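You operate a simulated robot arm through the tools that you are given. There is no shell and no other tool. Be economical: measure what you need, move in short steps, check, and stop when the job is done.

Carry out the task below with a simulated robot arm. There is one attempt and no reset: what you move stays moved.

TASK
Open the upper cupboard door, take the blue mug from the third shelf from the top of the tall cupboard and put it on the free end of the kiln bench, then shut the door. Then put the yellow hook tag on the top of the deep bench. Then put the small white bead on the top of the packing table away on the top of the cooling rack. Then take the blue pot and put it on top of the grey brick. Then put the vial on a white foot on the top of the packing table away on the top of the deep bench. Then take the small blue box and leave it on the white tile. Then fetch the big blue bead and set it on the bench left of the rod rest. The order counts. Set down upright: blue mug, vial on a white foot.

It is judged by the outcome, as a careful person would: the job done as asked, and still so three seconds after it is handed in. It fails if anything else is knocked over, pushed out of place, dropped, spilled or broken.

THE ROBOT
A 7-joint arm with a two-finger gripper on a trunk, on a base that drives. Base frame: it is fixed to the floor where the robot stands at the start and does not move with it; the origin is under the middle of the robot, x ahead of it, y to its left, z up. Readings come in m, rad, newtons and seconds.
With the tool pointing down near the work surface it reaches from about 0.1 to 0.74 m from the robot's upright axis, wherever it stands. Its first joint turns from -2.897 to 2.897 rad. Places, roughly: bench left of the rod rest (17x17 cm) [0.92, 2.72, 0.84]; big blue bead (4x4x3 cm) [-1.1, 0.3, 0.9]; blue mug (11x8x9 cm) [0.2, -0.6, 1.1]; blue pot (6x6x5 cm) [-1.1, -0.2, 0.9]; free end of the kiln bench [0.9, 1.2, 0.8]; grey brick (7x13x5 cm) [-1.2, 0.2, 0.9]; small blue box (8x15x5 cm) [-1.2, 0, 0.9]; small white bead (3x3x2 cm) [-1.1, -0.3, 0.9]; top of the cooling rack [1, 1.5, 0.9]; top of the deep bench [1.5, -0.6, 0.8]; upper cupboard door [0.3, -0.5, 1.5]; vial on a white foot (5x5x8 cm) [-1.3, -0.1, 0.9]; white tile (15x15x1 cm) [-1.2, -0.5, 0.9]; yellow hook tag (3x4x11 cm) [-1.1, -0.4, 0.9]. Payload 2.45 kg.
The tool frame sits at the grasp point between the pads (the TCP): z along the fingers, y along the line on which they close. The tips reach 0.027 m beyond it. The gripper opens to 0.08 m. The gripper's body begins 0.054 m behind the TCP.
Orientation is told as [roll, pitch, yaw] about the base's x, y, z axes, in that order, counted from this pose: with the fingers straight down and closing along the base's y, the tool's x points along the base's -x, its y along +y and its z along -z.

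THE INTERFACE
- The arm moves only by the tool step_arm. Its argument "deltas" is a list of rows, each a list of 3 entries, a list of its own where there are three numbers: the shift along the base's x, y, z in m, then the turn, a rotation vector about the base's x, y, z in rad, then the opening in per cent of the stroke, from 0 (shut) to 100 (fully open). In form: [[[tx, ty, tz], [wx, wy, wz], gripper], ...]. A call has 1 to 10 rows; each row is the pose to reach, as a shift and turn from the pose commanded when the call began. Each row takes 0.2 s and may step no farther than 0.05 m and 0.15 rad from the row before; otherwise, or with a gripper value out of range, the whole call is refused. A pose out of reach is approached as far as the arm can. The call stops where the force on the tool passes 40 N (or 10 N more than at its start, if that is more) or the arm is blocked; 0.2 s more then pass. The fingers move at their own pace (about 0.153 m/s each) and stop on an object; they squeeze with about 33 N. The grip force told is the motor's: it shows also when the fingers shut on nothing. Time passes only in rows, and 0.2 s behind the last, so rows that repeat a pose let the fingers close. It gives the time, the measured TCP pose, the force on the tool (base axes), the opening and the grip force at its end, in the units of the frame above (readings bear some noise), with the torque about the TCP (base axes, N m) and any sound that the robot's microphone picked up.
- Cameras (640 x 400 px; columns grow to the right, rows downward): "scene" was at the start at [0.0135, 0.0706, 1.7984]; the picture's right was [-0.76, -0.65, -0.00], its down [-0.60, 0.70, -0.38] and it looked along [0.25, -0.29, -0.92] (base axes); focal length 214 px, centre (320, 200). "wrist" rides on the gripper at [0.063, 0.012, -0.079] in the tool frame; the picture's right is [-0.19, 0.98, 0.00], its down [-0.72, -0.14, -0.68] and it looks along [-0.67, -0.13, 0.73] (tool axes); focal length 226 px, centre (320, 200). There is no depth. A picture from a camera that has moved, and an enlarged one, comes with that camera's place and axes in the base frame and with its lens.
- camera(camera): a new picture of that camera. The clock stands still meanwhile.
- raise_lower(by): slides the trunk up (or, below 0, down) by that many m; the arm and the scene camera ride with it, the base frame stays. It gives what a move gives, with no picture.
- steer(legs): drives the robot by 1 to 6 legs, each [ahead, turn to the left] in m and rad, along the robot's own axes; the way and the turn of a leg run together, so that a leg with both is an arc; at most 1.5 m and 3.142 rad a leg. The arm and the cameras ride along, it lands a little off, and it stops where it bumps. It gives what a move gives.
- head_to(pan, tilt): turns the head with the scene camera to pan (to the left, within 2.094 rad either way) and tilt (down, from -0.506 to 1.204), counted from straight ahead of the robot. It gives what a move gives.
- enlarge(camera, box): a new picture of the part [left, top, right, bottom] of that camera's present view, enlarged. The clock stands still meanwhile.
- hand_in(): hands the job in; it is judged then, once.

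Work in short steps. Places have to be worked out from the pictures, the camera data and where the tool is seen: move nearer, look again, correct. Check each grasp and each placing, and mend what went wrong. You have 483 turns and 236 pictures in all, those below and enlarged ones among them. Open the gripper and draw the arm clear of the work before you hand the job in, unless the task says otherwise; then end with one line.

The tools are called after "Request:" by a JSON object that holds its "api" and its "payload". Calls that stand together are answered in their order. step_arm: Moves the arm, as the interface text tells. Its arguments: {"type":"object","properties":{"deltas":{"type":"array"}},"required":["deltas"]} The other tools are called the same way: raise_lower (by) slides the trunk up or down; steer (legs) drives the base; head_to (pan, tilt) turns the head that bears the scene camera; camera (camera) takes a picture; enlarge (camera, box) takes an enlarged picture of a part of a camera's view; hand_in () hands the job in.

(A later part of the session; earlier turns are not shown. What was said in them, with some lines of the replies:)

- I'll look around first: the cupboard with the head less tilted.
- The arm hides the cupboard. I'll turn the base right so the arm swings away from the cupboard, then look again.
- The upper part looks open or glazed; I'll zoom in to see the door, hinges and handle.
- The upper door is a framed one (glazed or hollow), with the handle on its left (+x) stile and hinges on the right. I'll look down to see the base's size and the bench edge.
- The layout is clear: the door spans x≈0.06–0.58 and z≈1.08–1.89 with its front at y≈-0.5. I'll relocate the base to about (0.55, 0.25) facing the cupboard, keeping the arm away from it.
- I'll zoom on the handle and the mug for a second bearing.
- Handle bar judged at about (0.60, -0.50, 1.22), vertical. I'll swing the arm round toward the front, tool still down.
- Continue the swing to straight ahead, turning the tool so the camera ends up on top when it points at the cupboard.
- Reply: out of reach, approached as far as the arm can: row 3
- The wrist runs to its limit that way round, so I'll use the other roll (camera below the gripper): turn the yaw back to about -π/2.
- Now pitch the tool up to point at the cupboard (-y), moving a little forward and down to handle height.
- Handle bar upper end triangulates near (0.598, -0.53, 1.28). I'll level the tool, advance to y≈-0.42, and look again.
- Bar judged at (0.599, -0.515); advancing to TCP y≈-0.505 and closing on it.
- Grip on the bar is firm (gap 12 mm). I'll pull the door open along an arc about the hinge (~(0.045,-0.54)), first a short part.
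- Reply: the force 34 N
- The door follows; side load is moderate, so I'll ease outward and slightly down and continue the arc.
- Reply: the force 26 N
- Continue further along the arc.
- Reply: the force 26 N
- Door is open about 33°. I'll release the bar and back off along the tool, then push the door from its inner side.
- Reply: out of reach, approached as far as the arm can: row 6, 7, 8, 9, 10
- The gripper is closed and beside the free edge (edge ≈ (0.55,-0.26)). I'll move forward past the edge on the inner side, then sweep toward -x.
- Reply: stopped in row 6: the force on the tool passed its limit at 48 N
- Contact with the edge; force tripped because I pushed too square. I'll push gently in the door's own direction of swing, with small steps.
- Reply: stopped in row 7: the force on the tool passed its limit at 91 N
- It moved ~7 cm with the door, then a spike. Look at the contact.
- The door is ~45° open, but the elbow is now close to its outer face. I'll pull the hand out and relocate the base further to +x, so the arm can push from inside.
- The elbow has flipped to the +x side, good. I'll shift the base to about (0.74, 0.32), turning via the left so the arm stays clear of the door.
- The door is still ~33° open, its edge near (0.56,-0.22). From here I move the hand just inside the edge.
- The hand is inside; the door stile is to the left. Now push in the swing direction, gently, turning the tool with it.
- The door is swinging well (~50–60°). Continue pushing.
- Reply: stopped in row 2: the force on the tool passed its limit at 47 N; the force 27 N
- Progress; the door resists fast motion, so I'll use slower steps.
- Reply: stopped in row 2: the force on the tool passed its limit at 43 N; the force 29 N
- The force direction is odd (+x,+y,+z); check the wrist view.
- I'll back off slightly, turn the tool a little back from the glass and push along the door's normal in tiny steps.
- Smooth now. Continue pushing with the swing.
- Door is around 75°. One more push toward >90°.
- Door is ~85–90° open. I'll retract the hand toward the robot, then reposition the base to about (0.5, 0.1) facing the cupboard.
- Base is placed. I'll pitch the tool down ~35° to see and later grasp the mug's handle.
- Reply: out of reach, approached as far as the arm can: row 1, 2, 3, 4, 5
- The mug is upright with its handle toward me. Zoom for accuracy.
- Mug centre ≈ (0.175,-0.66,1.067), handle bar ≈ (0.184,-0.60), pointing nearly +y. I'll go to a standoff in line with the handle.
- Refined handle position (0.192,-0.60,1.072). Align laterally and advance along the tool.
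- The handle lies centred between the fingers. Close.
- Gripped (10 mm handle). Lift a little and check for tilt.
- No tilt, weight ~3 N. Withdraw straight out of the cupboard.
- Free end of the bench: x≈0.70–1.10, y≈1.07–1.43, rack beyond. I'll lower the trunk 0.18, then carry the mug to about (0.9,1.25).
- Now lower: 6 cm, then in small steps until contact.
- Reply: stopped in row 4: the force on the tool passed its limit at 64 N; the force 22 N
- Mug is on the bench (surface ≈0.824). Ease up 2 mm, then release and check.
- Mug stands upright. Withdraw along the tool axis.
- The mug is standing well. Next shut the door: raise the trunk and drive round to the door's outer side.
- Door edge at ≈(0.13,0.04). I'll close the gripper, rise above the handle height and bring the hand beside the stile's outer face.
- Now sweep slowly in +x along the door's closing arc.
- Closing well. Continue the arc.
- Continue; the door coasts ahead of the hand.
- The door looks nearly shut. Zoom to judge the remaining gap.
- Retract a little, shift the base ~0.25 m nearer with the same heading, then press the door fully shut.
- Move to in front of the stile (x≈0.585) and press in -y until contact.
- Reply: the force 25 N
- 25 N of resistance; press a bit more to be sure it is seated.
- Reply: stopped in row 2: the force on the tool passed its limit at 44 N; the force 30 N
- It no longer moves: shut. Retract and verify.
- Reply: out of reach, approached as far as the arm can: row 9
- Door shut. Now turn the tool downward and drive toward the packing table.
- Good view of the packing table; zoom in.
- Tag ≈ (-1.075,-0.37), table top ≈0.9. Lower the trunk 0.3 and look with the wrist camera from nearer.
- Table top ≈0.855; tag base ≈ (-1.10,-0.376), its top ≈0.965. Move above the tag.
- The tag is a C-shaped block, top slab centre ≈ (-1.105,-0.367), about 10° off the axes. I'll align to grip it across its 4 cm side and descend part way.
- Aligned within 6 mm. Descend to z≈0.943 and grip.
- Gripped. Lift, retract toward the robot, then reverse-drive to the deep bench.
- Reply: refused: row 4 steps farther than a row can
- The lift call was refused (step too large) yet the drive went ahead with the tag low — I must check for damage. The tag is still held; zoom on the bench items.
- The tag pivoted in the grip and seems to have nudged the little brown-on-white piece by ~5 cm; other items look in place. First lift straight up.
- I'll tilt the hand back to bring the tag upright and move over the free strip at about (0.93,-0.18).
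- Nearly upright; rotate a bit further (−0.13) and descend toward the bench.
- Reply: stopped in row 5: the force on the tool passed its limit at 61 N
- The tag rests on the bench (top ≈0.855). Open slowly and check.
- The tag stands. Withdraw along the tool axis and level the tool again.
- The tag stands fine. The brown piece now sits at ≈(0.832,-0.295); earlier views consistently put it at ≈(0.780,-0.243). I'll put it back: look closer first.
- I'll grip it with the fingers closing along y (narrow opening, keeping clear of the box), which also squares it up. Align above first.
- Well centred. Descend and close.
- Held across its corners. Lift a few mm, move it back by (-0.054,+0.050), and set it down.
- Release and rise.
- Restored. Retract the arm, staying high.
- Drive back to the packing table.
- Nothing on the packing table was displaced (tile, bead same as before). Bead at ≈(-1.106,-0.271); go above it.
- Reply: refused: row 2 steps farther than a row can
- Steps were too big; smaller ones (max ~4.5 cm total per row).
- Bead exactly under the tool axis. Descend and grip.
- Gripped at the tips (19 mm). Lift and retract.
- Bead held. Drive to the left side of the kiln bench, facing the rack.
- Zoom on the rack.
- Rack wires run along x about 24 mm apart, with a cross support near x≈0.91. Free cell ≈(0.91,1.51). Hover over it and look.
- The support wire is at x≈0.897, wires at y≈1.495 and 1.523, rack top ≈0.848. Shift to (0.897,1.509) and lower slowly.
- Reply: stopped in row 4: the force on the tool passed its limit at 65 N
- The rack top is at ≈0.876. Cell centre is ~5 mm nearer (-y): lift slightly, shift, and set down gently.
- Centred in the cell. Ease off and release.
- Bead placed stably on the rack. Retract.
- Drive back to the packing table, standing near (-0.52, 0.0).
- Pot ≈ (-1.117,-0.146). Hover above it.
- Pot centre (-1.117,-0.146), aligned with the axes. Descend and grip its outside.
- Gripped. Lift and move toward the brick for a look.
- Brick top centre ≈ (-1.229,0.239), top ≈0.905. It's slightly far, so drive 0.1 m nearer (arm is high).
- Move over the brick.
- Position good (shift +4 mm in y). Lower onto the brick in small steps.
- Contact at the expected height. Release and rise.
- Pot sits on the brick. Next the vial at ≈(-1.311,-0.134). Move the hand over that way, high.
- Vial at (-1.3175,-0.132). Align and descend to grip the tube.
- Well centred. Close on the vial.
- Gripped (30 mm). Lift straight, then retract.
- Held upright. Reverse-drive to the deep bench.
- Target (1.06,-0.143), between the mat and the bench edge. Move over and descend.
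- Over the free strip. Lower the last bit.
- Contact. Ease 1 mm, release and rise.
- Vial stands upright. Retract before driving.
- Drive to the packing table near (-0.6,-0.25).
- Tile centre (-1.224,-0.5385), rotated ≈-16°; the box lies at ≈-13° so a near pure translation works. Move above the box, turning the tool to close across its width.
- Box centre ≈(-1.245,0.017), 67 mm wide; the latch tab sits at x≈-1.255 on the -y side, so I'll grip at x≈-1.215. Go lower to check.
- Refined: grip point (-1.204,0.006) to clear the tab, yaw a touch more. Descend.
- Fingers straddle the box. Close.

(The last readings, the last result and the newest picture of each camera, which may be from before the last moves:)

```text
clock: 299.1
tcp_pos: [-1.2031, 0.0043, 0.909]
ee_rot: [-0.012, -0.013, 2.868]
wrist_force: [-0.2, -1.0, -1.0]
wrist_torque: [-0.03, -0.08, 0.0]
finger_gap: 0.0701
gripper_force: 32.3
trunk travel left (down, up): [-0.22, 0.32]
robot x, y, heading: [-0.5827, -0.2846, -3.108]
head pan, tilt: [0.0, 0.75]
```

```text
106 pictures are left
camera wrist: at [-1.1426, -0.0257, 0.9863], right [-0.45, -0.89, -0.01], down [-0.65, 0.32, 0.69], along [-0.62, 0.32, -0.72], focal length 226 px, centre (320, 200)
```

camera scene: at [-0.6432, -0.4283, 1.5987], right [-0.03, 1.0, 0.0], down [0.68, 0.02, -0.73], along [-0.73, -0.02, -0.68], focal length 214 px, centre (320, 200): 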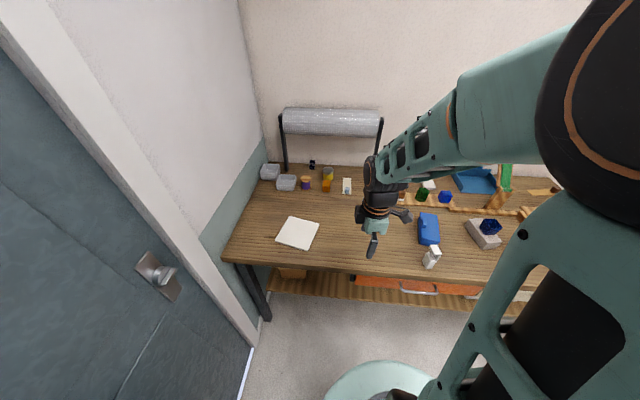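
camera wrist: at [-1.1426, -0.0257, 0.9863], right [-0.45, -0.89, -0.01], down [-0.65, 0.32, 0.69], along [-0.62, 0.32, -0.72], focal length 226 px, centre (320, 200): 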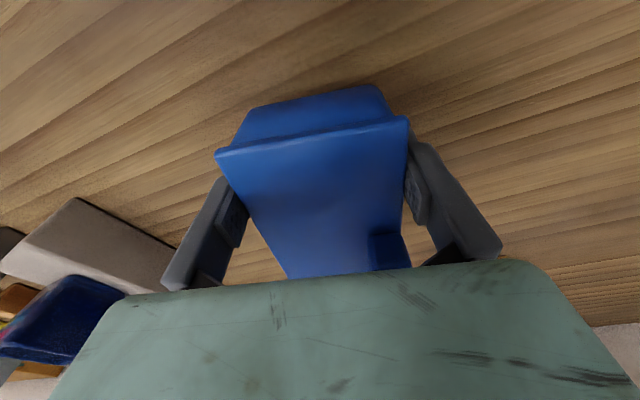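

Held, light and level. Lift and carry toward the tile.

Request:
{"api": "step_arm", "payload": {"deltas": [[[0, 0, 0.04], [0, 0, 0], 0], [[0, 0, 0.08], [0, 0, 0], 0], [[0, 0, 0.12], [0, 0, 0], 0], [[0.002, -0.045, 0.12], [0, 0, 0], 0], [[0.004, -0.09, 0.12], [0, 0, 0], 0], [[0.006, -0.135, 0.12], [0, 0, 0], 0], [[0.008, -0.18, 0.12], [0, 0, 0], 0], [[0.01, -0.225, 0.12], [0, 0, 0], 0], [[0.012, -0.27, 0.12], [0, 0, 0], 0], [[0.014, -0.315, 0.12], [0, 0, 0], 0]]}}

Request:
{"api": "step_arm", "payload": {"deltas": [[[0, -0.045, 0], [0, 0, 0], 0], [[0.001, -0.09, 0], [0, 0, 0], 0], [[0.002, -0.135, 0], [0, 0, 0], 0], [[0.003, -0.18, 0], [0, 0, 0], 0], [[0.004, -0.225, 0], [0, 0, 0], 0], [[0.004, -0.239, -0.03], [0, 0, 0], 0], [[0.004, -0.239, -0.07], [0, 0, 0], 0]]}}

Request:
{"api": "camera", "payload": {"camera": "wrist"}}

Request:
{"api": "enlarge", "payload": {"camera": "scene", "box": [220, 170, 400, 280]}}

```text
clock: 301.3
tcp_pos: [-1.1858, -0.3104, 1.0292]
ee_rot: [-0.012, -0.013, 2.869]
wrist_force: [-0.5, 0.0, -0.6]
wrist_torque: [-0.02, -0.07, 0.03]
finger_gap: 0.0701
gripper_force: 32.9
trunk travel left (down, up): [-0.22, 0.32]
robot x, y, heading: [-0.5836, -0.2831, -3.107]
head pan, tilt: [0.0, 0.75]
```

```text
clock: 302.9
tcp_pos: [-1.1841, -0.547, 0.9597]
ee_rot: [-0.011, -0.014, 2.869]
wrist_force: [-0.7, 0.2, -1.2]
wrist_torque: [-0.03, -0.06, 0.02]
finger_gap: 0.0703
gripper_force: 32.9
trunk travel left (down, up): [-0.22, 0.32]
robot x, y, heading: [-0.5819, -0.2876, -3.11]
head pan, tilt: [0.0, 0.75]
```

```text
105 pictures are left
camera wrist: at [-1.1233, -0.577, 1.0377], right [-0.45, -0.89, -0.01], down [-0.65, 0.32, 0.69], along [-0.62, 0.32, -0.72], focal length 226 px, centre (320, 200)
```

wrist: 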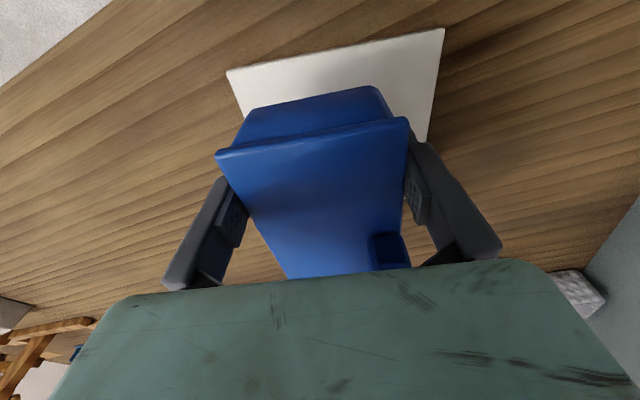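

```text
3.56 times, centred on (310, 225) of scene
camera zoom: at [-0.6439, -0.4286, 1.5985], right [-0.03, 1.0, 0.0], down [0.68, 0.02, -0.73], along [-0.73, -0.02, -0.68], focal length 763 px, centre (356, 111)
```

zoom: 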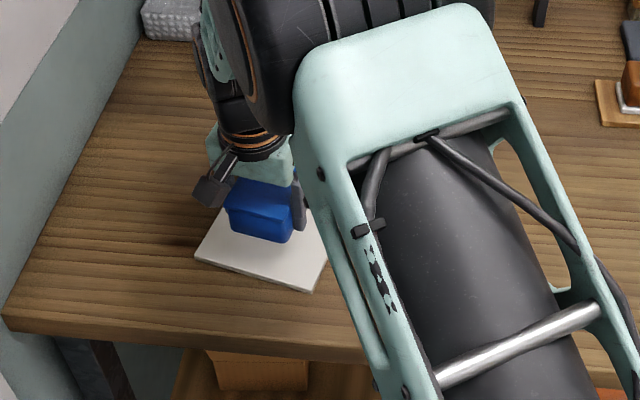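

Tile lies well under the box. Lower onto it.

Request:
{"api": "step_arm", "payload": {"deltas": [[[-0.001, -0.004, -0.03], [0, 0, 0], 0], [[-0.001, -0.004, -0.048], [0, 0, 0], 0], [[-0.001, -0.004, -0.055], [0, 0, 0], 0], [[-0.001, -0.004, -0.059], [0, 0, 0], 0], [[-0.001, -0.004, -0.063], [0, 0, 0], 0]]}}

```text
clock: 304.1
tcp_pos: [-1.1848, -0.5513, 0.8981]
ee_rot: [-0.011, -0.017, 2.87]
wrist_force: [0.1, 1.4, 13.7]
wrist_torque: [0.24, -0.54, 0.06]
finger_gap: 0.0703
gripper_force: 32.9
trunk travel left (down, up): [-0.22, 0.32]
robot x, y, heading: [-0.5852, -0.2876, -3.106]
head pan, tilt: [0.0, 0.75]
```

Contact (14 N). Release and rise.

Request:
{"api": "step_arm", "payload": {"deltas": [[[0, 0, 0.001], [0, 0, 0], 95], [[0, 0, 0.001], [0, 0, 0], 100], [[0, 0, 0.02], [0, 0, 0], 100], [[0, 0, 0.06], [0, 0, 0], 100], [[0, 0, 0.1], [0, 0, 0], 100], [[0.02, 0.02, 0.14], [0, 0, 0], 100], [[0.05, 0.05, 0.16], [0, 0, 0], 100], [[0.08, 0.08, 0.18], [0, 0, 0], 100], [[0.11, 0.11, 0.2], [0, 0, 0], 100]]}}

Request:
{"api": "camera", "payload": {"camera": "wrist"}}

Request:
{"api": "enlarge", "payload": {"camera": "scene", "box": [220, 150, 440, 280]}}

```text
clock: 306.1
tcp_pos: [-1.0742, -0.4395, 1.0975]
ee_rot: [-0.011, -0.015, 2.867]
wrist_force: [0.6, 0.2, 0.0]
wrist_torque: [0.0, 0.0, 0.0]
finger_gap: 0.0799
gripper_force: 0.1
trunk travel left (down, up): [-0.22, 0.32]
robot x, y, heading: [-0.5857, -0.2836, -3.108]
head pan, tilt: [0.0, 0.75]
```

```text
103 pictures are left
camera wrist: at [-1.0133, -0.4705, 1.1752], right [-0.45, -0.89, -0.01], down [-0.65, 0.32, 0.69], along [-0.62, 0.32, -0.72], focal length 226 px, centre (320, 200)
```

wrist: 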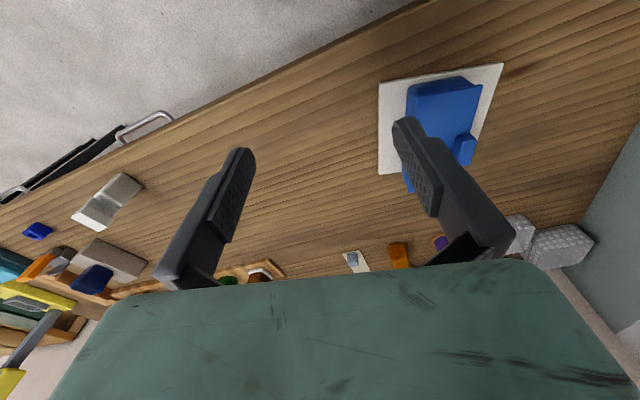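

```text
2.91 times, centred on (330, 215) of scene
camera zoom: at [-0.6422, -0.4277, 1.5988], right [-0.03, 1.0, 0.0], down [0.68, 0.02, -0.73], along [-0.73, -0.02, -0.68], focal length 624 px, centre (291, 156)
```

zoom: 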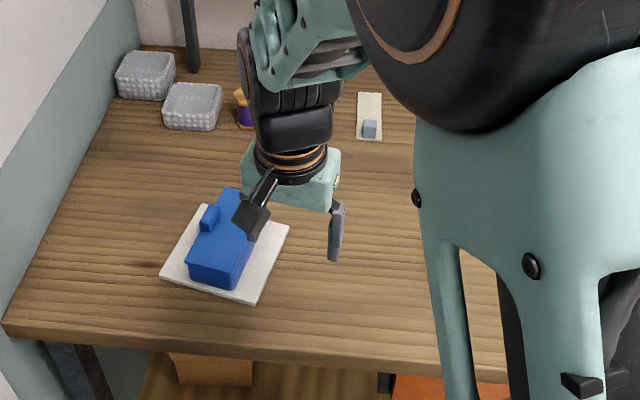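

The box sits squarely on the tile. Now go for the big blue bead at ≈(-1.084,0.288): shift the base along the table.

Request:
{"api": "steer", "payload": {"legs": [[0, -1.74], [0.47, 0], [0, 1.74]]}}

Request:
{"api": "camera", "payload": {"camera": "scene"}}

Request:
{"api": "camera", "payload": {"camera": "wrist"}}

```text
clock: 317.5
tcp_pos: [-1.012, 0.0382, 1.0963]
ee_rot: [-0.012, -0.016, 2.853]
wrist_force: [-0.8, -0.1, 0.3]
wrist_torque: [0.02, 0.01, 0.0]
finger_gap: 0.0799
gripper_force: 0.0
trunk travel left (down, up): [-0.22, 0.32]
robot x, y, heading: [-0.5169, 0.1901, -3.124]
head pan, tilt: [0.0, 0.75]
```

```text
101 pictures are left
camera scene: at [-0.5803, 0.0456, 1.5986], right [-0.02, 1.0, 0.0], down [0.68, 0.01, -0.73], along [-0.73, -0.01, -0.68], focal length 214 px, centre (320, 200)
```

scene: 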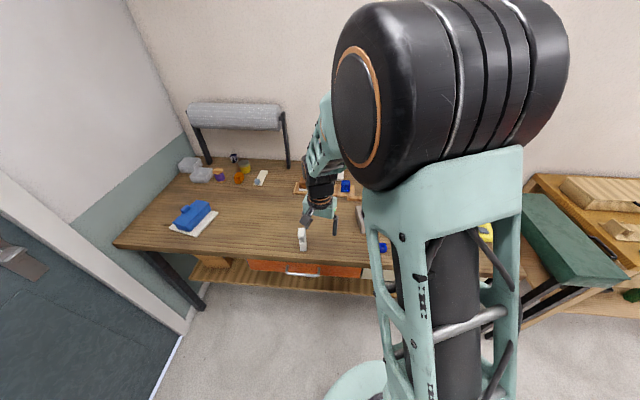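

```text
100 pictures are left
camera wrist: at [-0.9522, 0.0084, 1.1746], right [-0.46, -0.89, -0.01], down [-0.64, 0.33, 0.69], along [-0.61, 0.33, -0.72], focal length 226 px, centre (320, 200)
```

wrist: 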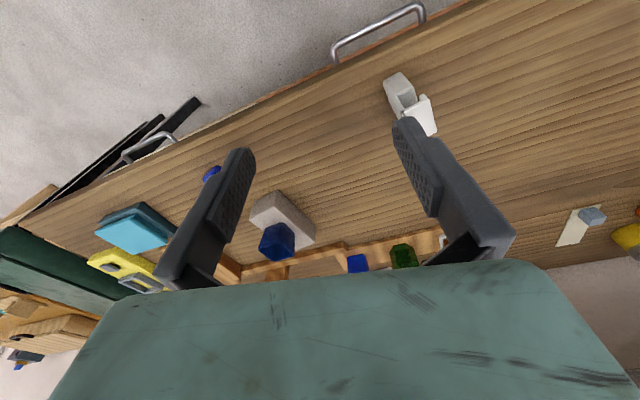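

Bead at ≈(-1.076,0.285). Move above it.

Request:
{"api": "step_arm", "payload": {"deltas": [[[-0.011, 0.042, 0], [0, 0, 0], 100], [[-0.022, 0.084, 0], [0, 0, 0], 100], [[-0.033, 0.126, 0], [0, 0, 0], 100], [[-0.044, 0.168, 0], [0, 0, 0], 100], [[-0.055, 0.21, -0.01], [0, 0, 0], 100], [[-0.064, 0.247, -0.03], [0, 0, 0], 100], [[-0.064, 0.247, -0.07], [0, 0, 0], 100]]}}

Request:
{"api": "camera", "payload": {"camera": "wrist"}}

```text
clock: 319.1
tcp_pos: [-1.074, 0.2874, 1.0276]
ee_rot: [-0.011, -0.014, 2.853]
wrist_force: [0.9, -0.2, -0.5]
wrist_torque: [0.01, -0.02, 0.01]
finger_gap: 0.0804
gripper_force: 0.1
trunk travel left (down, up): [-0.22, 0.32]
robot x, y, heading: [-0.518, 0.187, -3.125]
head pan, tilt: [0.0, 0.75]
```

```text
99 pictures are left
camera wrist: at [-1.0152, 0.2557, 1.1052], right [-0.46, -0.89, -0.01], down [-0.64, 0.33, 0.69], along [-0.61, 0.33, -0.72], focal length 226 px, centre (320, 200)
```

wrist: 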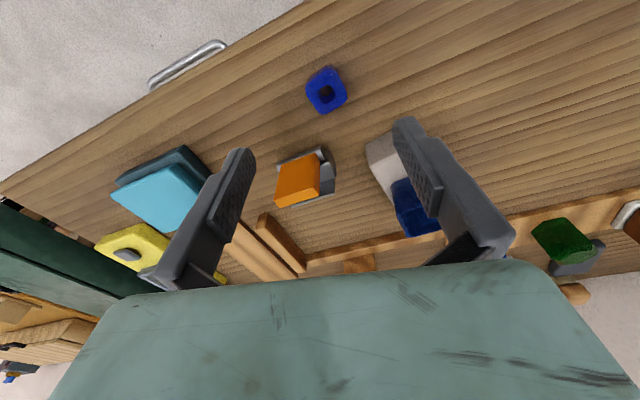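

Bead is axis-aligned at (-1.082,0.285). Turn the tool to close along y and descend.

Request:
{"api": "step_arm", "payload": {"deltas": [[[-0.004, -0.002, -0.03], [0, 0, 0.145], 100], [[-0.008, -0.003, -0.07], [0, 0, 0.289], 100], [[-0.008, -0.003, -0.11], [0, 0, 0.289], 100], [[-0.008, -0.003, -0.135], [0, 0, 0.289], 100], [[-0.008, -0.003, -0.142], [0, 0, 0.289], 100]]}}

Request:
{"api": "camera", "payload": {"camera": "wrist"}}

```text
clock: 320.3
tcp_pos: [-1.0828, 0.2812, 0.8882]
ee_rot: [-0.011, -0.018, -3.137]
wrist_force: [6.1, -11.1, 30.8]
wrist_torque: [-1.66, -0.45, 0.0]
finger_gap: 0.0748
gripper_force: 0.2
trunk travel left (down, up): [-0.22, 0.32]
robot x, y, heading: [-0.5215, 0.1859, -3.121]
head pan, tilt: [0.0, 0.75]
```

```text
98 pictures are left
camera wrist: at [-1.0169, 0.2683, 0.9653], right [-0.19, -0.98, -0.01], down [-0.71, 0.13, 0.7], along [-0.68, 0.14, -0.72], focal length 226 px, centre (320, 200)
```

wrist: 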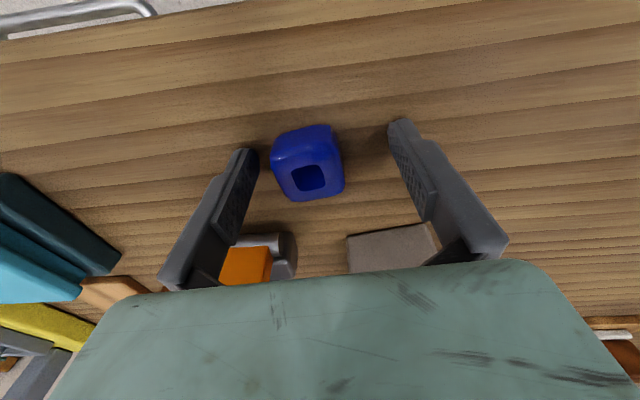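

Fingertips touch the table; raise 4 mm, centre, and close.

Request:
{"api": "step_arm", "payload": {"deltas": [[[0, 0, 0.004], [0, 0, 0], 100], [[0, 0.006, 0.004], [0, 0, 0], 100], [[0, 0.006, 0.004], [0, 0, 0], 50], [[0, 0.006, 0.004], [0, 0, 0], 0], [[0, 0.006, 0.004], [0, 0, 0], 0]]}}

Request:
{"api": "camera", "payload": {"camera": "wrist"}}

```text
clock: 321.5
tcp_pos: [-1.0843, 0.2909, 0.8889]
ee_rot: [-0.012, -0.015, -3.14]
wrist_force: [-0.4, -0.6, -0.2]
wrist_torque: [0.01, 0.03, 0.01]
finger_gap: 0.0348
gripper_force: 32.9
trunk travel left (down, up): [-0.22, 0.32]
robot x, y, heading: [-0.5203, 0.1906, -3.123]
head pan, tilt: [0.0, 0.75]
```

```text
97 pictures are left
camera wrist: at [-1.0179, 0.2769, 0.9661], right [-0.19, -0.98, -0.01], down [-0.71, 0.13, 0.69], along [-0.68, 0.14, -0.72], focal length 226 px, centre (320, 200)
```

wrist: 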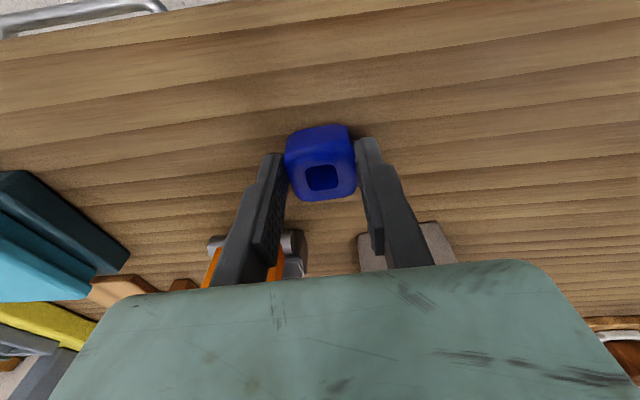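

Gripped. Lift and retract.

Request:
{"api": "step_arm", "payload": {"deltas": [[[0, 0, 0.04], [0, 0, 0], 0], [[0, 0, 0.08], [0, 0, 0], 0], [[0, 0, 0.12], [0, 0, 0], 0], [[0, 0, 0.16], [0, 0, 0], 0], [[0.03, -0.01, 0.19], [0, 0, 0], 0], [[0.07, -0.02, 0.21], [0, 0, 0], 0], [[0.11, -0.03, 0.22], [0, 0, 0], 0], [[0.14, -0.04, 0.23], [0, 0, 0], 0]]}}

Request:
{"api": "head_to", "payload": {"pan": -1.6, "tilt": 0.4}}

Request:
{"api": "camera", "payload": {"camera": "scene"}}

```text
clock: 323.3
tcp_pos: [-0.9432, 0.2491, 1.1187]
ee_rot: [-0.013, -0.016, -3.141]
wrist_force: [0.2, 0.4, -1.1]
wrist_torque: [0.0, -0.01, -0.01]
finger_gap: 0.0347
gripper_force: 33.0
trunk travel left (down, up): [-0.22, 0.32]
robot x, y, heading: [-0.5198, 0.1876, -3.118]
head pan, tilt: [0.0, 0.75]
```

```text
clock: 325.0
tcp_pos: [-0.9433, 0.2495, 1.1195]
ee_rot: [-0.013, -0.016, -3.139]
wrist_force: [0.8, 0.1, -0.8]
wrist_torque: [0.01, -0.01, -0.02]
finger_gap: 0.0349
gripper_force: 32.9
trunk travel left (down, up): [-0.22, 0.32]
robot x, y, heading: [-0.5207, 0.1861, -3.122]
head pan, tilt: [-1.6, 0.4]
```

```text
96 pictures are left
camera scene: at [-0.4964, 0.1399, 1.6298], right [1.0, -0.01, 0.0], down [0.0, -0.39, -0.92], along [0.01, 0.92, -0.39], focal length 214 px, centre (320, 200)
```

scene: 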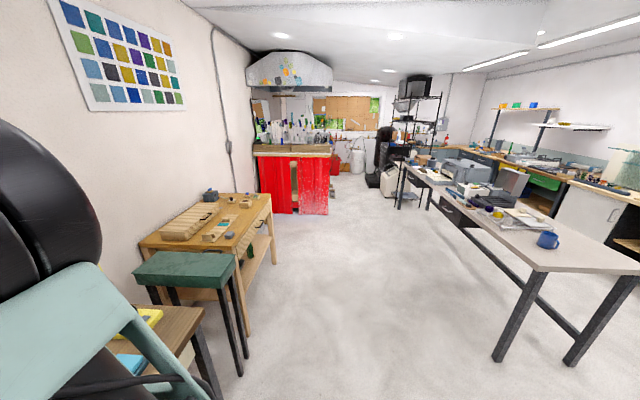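

Bead held. Drive round to the left side of the long bench, near (0.15,2.55).

Request:
{"api": "steer", "payload": {"legs": [[0, -1.93], [1.25, 0], [1.2, 0], [0, -1.2]]}}

Request:
{"api": "head_to", "payload": {"pan": 0.1, "tilt": 0.6}}

Request:
{"api": "camera", "payload": {"camera": "scene"}}

```text
clock: 344.9
tcp_pos: [0.7517, 2.4682, 1.119]
ee_rot: [-0.013, -0.016, 0.032]
wrist_force: [-0.4, -0.2, -0.6]
wrist_torque: [0.01, -0.01, -0.02]
finger_gap: 0.0349
gripper_force: 32.5
trunk travel left (down, up): [-0.22, 0.32]
robot x, y, heading: [0.3262, 2.5109, 0.046]
head pan, tilt: [-1.6, 0.4]
```

```text
clock: 346.6
tcp_pos: [0.7526, 2.4668, 1.1192]
ee_rot: [-0.011, -0.016, 0.033]
wrist_force: [-0.2, 0.2, 0.0]
wrist_torque: [-0.01, -0.01, 0.0]
finger_gap: 0.0351
gripper_force: 33.5
trunk travel left (down, up): [-0.22, 0.32]
robot x, y, heading: [0.3263, 2.5134, 0.046]
head pan, tilt: [0.099, 0.6]
```

```text
95 pictures are left
camera scene: at [0.3866, 2.6662, 1.6115], right [0.15, -0.99, 0.0], down [-0.56, -0.08, -0.82], along [0.82, 0.12, -0.57], focal length 214 px, centre (320, 200)
```

scene: 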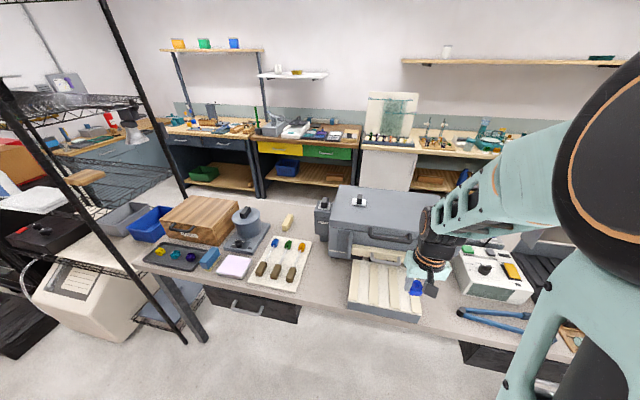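

Request:
{"api": "enlarge", "payload": {"camera": "scene", "box": [230, 200, 450, 330]}}

Request:
{"api": "camera", "payload": {"camera": "wrist"}}

```text
2.91 times, centred on (340, 265) of scene
camera zoom: at [0.3866, 2.6662, 1.6115], right [0.15, -0.99, 0.0], down [-0.56, -0.08, -0.82], along [0.82, 0.12, -0.57], focal length 624 px, centre (262, 11)
```

zoom: 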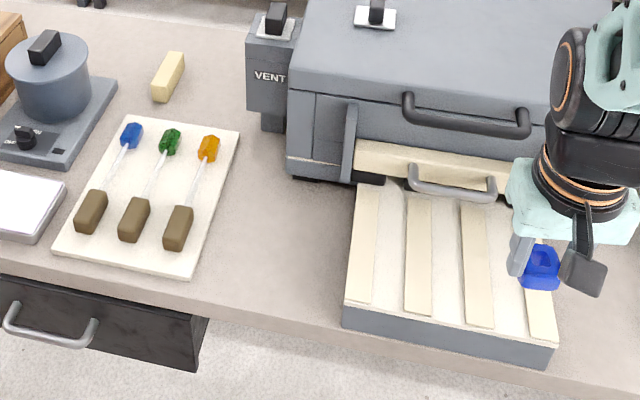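

```text
93 pictures are left
camera wrist: at [0.6881, 2.4783, 1.197], right [0.16, 0.99, -0.01], down [0.71, -0.11, 0.69], along [0.68, -0.12, -0.72], focal length 226 px, centre (320, 200)
```

wrist: 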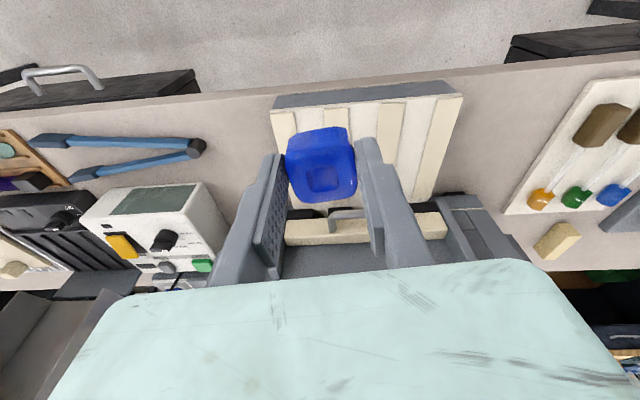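

The target patch is the free space between the rod panel and the ribbed rod rest, centred (0.92,2.72). Move there, staying high, then partly descend.

Request:
{"api": "step_arm", "payload": {"deltas": [[[0.02, 0.037, 0], [0, 0, 0], 0], [[0.042, 0.074, 0], [0, 0, 0], 0], [[0.064, 0.111, 0], [0, 0, 0], 0], [[0.086, 0.148, 0], [0, 0, 0], 0], [[0.108, 0.185, 0], [0, 0, 0], 0], [[0.13, 0.222, 0], [0, 0, 0], 0], [[0.152, 0.253, 0], [0, 0, 0], 0], [[0.167, 0.253, -0.04], [0, 0, 0], 0], [[0.167, 0.253, -0.085], [0, 0, 0], 0], [[0.167, 0.253, -0.13], [0, 0, 0], 0]]}}

Request:
{"api": "camera", "payload": {"camera": "wrist"}}

Request:
{"api": "enlarge", "payload": {"camera": "scene", "box": [230, 200, 450, 330]}}

```text
clock: 348.8
tcp_pos: [0.9223, 2.7215, 0.9892]
ee_rot: [-0.012, -0.016, 0.033]
wrist_force: [1.0, 0.5, -1.0]
wrist_torque: [-0.02, 0.01, 0.01]
finger_gap: 0.0347
gripper_force: 33.7
trunk travel left (down, up): [-0.22, 0.32]
robot x, y, heading: [0.3251, 2.515, 0.046]
head pan, tilt: [0.099, 0.6]
```

```text
92 pictures are left
camera wrist: at [0.8576, 2.7324, 1.0671], right [0.16, 0.99, -0.01], down [0.71, -0.11, 0.69], along [0.68, -0.12, -0.72], focal length 226 px, centre (320, 200)
```

wrist: 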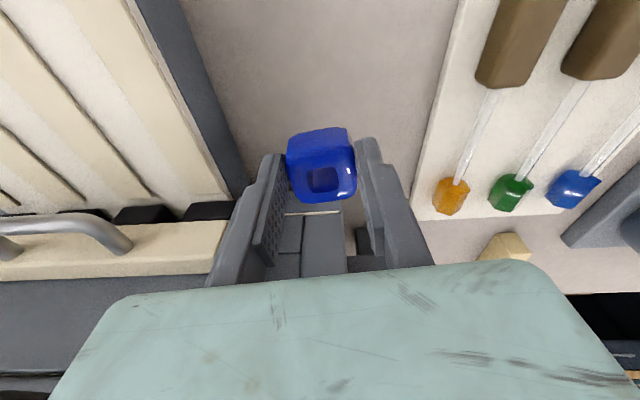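

```text
2.91 times, centred on (340, 265) of scene
camera zoom: at [0.3869, 2.6667, 1.6114], right [0.15, -0.99, 0.0], down [-0.56, -0.08, -0.82], along [0.82, 0.12, -0.57], focal length 624 px, centre (262, 11)
```

zoom: 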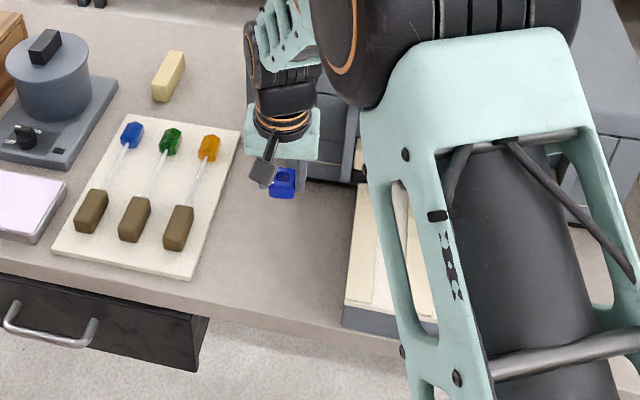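

Centred over the free patch. Descend gently to contact.

Request:
{"api": "step_arm", "payload": {"deltas": [[[0, 0, -0.04], [0, 0, 0], 0], [[0, 0, -0.08], [0, 0, 0], 0], [[0, 0, -0.095], [0, 0, 0], 0], [[0, 0, -0.105], [0, 0, 0], 0], [[0, 0, -0.112], [0, 0, 0], 0], [[0, 0, -0.119], [0, 0, 0], 0], [[0, 0, -0.126], [0, 0, 0], 0]]}}

```text
clock: 350.3
tcp_pos: [0.9223, 2.7214, 0.8752]
ee_rot: [-0.006, -0.025, 0.033]
wrist_force: [-6.1, -1.4, 20.1]
wrist_torque: [0.42, 0.3, 0.22]
finger_gap: 0.0349
gripper_force: 33.3
trunk travel left (down, up): [-0.22, 0.32]
robot x, y, heading: [0.324, 2.5158, 0.049]
head pan, tilt: [0.099, 0.6]
stopped in row 7: the force on the tool passed its limit at 49 N (the readings are from after the stop); the commanded pose is now the measured one
```

Contact. Ease 1 mm, release and rise.

Request:
{"api": "step_arm", "payload": {"deltas": [[[0, 0, 0.002], [0, 0, 0], 0], [[0, 0, 0.002], [0, 0, 0], 50], [[0, 0, 0.002], [0, 0, 0], 65], [[0, 0, 0.002], [0, 0, 0], 80], [[0, 0, 0.03], [0, 0, 0], 80], [[0, 0, 0.07], [0, 0, 0], 80], [[0, 0, 0.115], [0, 0, 0], 80], [[0, 0, 0.16], [0, 0, 0], 80]]}}

Request:
{"api": "camera", "payload": {"camera": "wrist"}}

```text
clock: 352.1
tcp_pos: [0.9218, 2.7221, 1.0335]
ee_rot: [-0.01, -0.021, 0.033]
wrist_force: [0.3, -0.5, 0.3]
wrist_torque: [-0.02, -0.01, 0.0]
finger_gap: 0.0641
gripper_force: 0.0
trunk travel left (down, up): [-0.22, 0.32]
robot x, y, heading: [0.3216, 2.5152, 0.045]
head pan, tilt: [0.099, 0.6]
```

```text
90 pictures are left
camera wrist: at [0.8581, 2.7333, 1.1107], right [0.16, 0.99, 0.0], down [0.71, -0.11, 0.7], along [0.69, -0.12, -0.72], focal length 226 px, centre (320, 200)
```

wrist: 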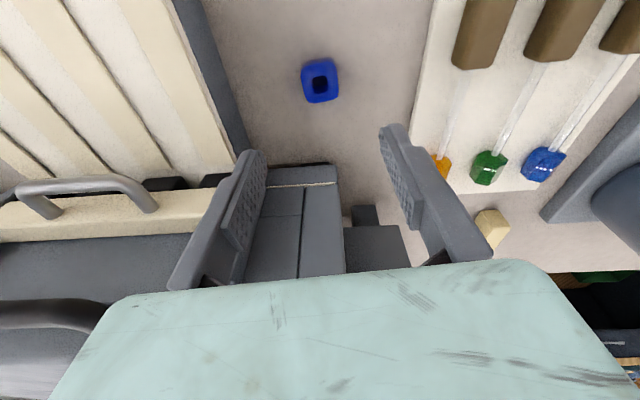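

Bead is in place. Draw the arm clear and look back at the mug, rack and door.

Request:
{"api": "step_arm", "payload": {"deltas": [[[-0.02, 0, 0.04], [0, 0, 0], 100], [[-0.05, -0.02, 0.07], [0, 0, 0], 100], [[-0.09, -0.04, 0.09], [0, 0, 0], 100], [[-0.13, -0.06, 0.1], [0, 0, 0], 100], [[-0.17, -0.08, 0.11], [0, 0, 0], 100], [[-0.21, -0.1, 0.12], [0, 0, 0], 100]]}}

Request:
{"api": "head_to", "payload": {"pan": -1.3, "tilt": 0.3}}

Request:
{"api": "camera", "payload": {"camera": "scene"}}

```text
clock: 353.5
tcp_pos: [0.7122, 2.618, 1.1409]
ee_rot: [-0.017, 0.007, 0.026]
wrist_force: [0.4, 0.5, 0.4]
wrist_torque: [0.0, -0.02, 0.0]
finger_gap: 0.0799
gripper_force: 0.1
trunk travel left (down, up): [-0.22, 0.32]
robot x, y, heading: [0.3243, 2.5148, 0.048]
head pan, tilt: [0.099, 0.6]
```

```text
clock: 355.1
tcp_pos: [0.7135, 2.6231, 1.1522]
ee_rot: [-0.008, -0.022, 0.034]
wrist_force: [0.0, -0.6, 0.6]
wrist_torque: [0.01, -0.02, -0.02]
finger_gap: 0.0801
gripper_force: 0.0
trunk travel left (down, up): [-0.22, 0.32]
robot x, y, heading: [0.327, 2.5166, 0.047]
head pan, tilt: [-1.3, 0.3]
```

```text
89 pictures are left
camera scene: at [0.3285, 2.5646, 1.639], right [-0.95, -0.31, 0.0], down [-0.09, 0.28, -0.96], along [0.3, -0.91, -0.3], focal length 214 px, centre (320, 200)
```

scene: 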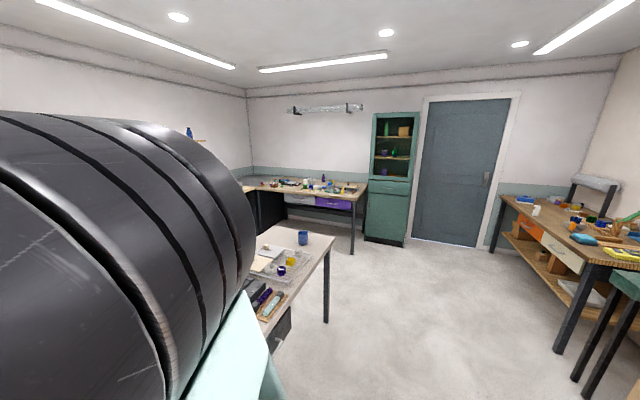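

Request:
{"api": "enlarge", "payload": {"camera": "scene", "box": [250, 100, 430, 300]}}

Request:
{"api": "enlarge", "payload": {"camera": "scene", "box": [480, 170, 640, 270]}}

```text
2.00 times, centred on (340, 200) of scene
camera zoom: at [0.3285, 2.5646, 1.639], right [-0.95, -0.31, 0.0], down [-0.09, 0.28, -0.96], along [0.3, -0.91, -0.3], focal length 429 px, centre (280, 200)
```

zoom: 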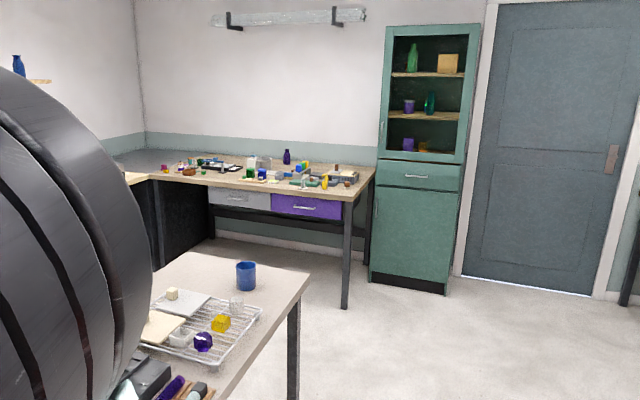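

```text
4.00 times, centred on (560, 220) of scene
camera zoom: at [0.3285, 2.5646, 1.639], right [-0.95, -0.31, 0.0], down [-0.09, 0.28, -0.96], along [0.3, -0.91, -0.3], focal length 858 px, centre (-640, 120)
```

zoom: 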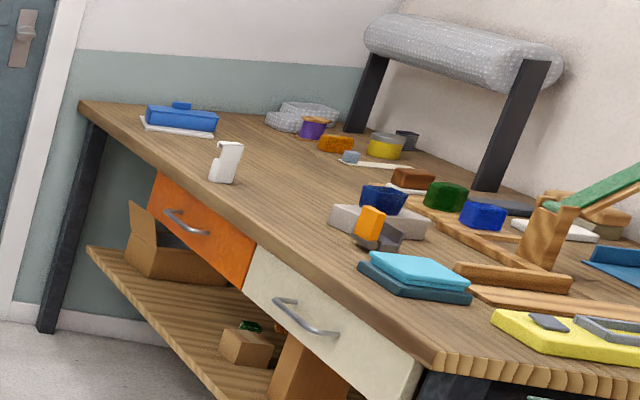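

Quick check of the rack.

Request:
{"api": "enlarge", "payload": {"camera": "scene", "box": [250, 225, 330, 285]}}

```text
6.67 times, centred on (290, 255) of scene
camera zoom: at [0.3285, 2.5646, 1.639], right [-0.95, -0.31, 0.0], down [-0.09, 0.28, -0.96], along [0.3, -0.91, -0.3], focal length 1430 px, centre (520, -167)
```

zoom: 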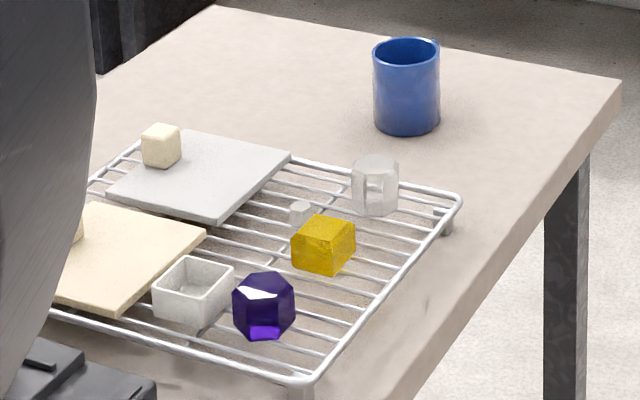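

The bead is on the rack, the mug stands upright, the door is shut and the arm is clear. Handing in.

Request:
{"api": "hand_in", "payload": {}}

```text
The job is handed in.
```

I did every step in the order asked and handed the job in, but one item that wasn't part of the task got moved along the way. While carrying the yellow hook tag I knocked the small brown piece on its white tray on the deep bench by about 7 cm. I put it back to within about a centimetre of where it was, but I couldn't confirm which way it originally faced.
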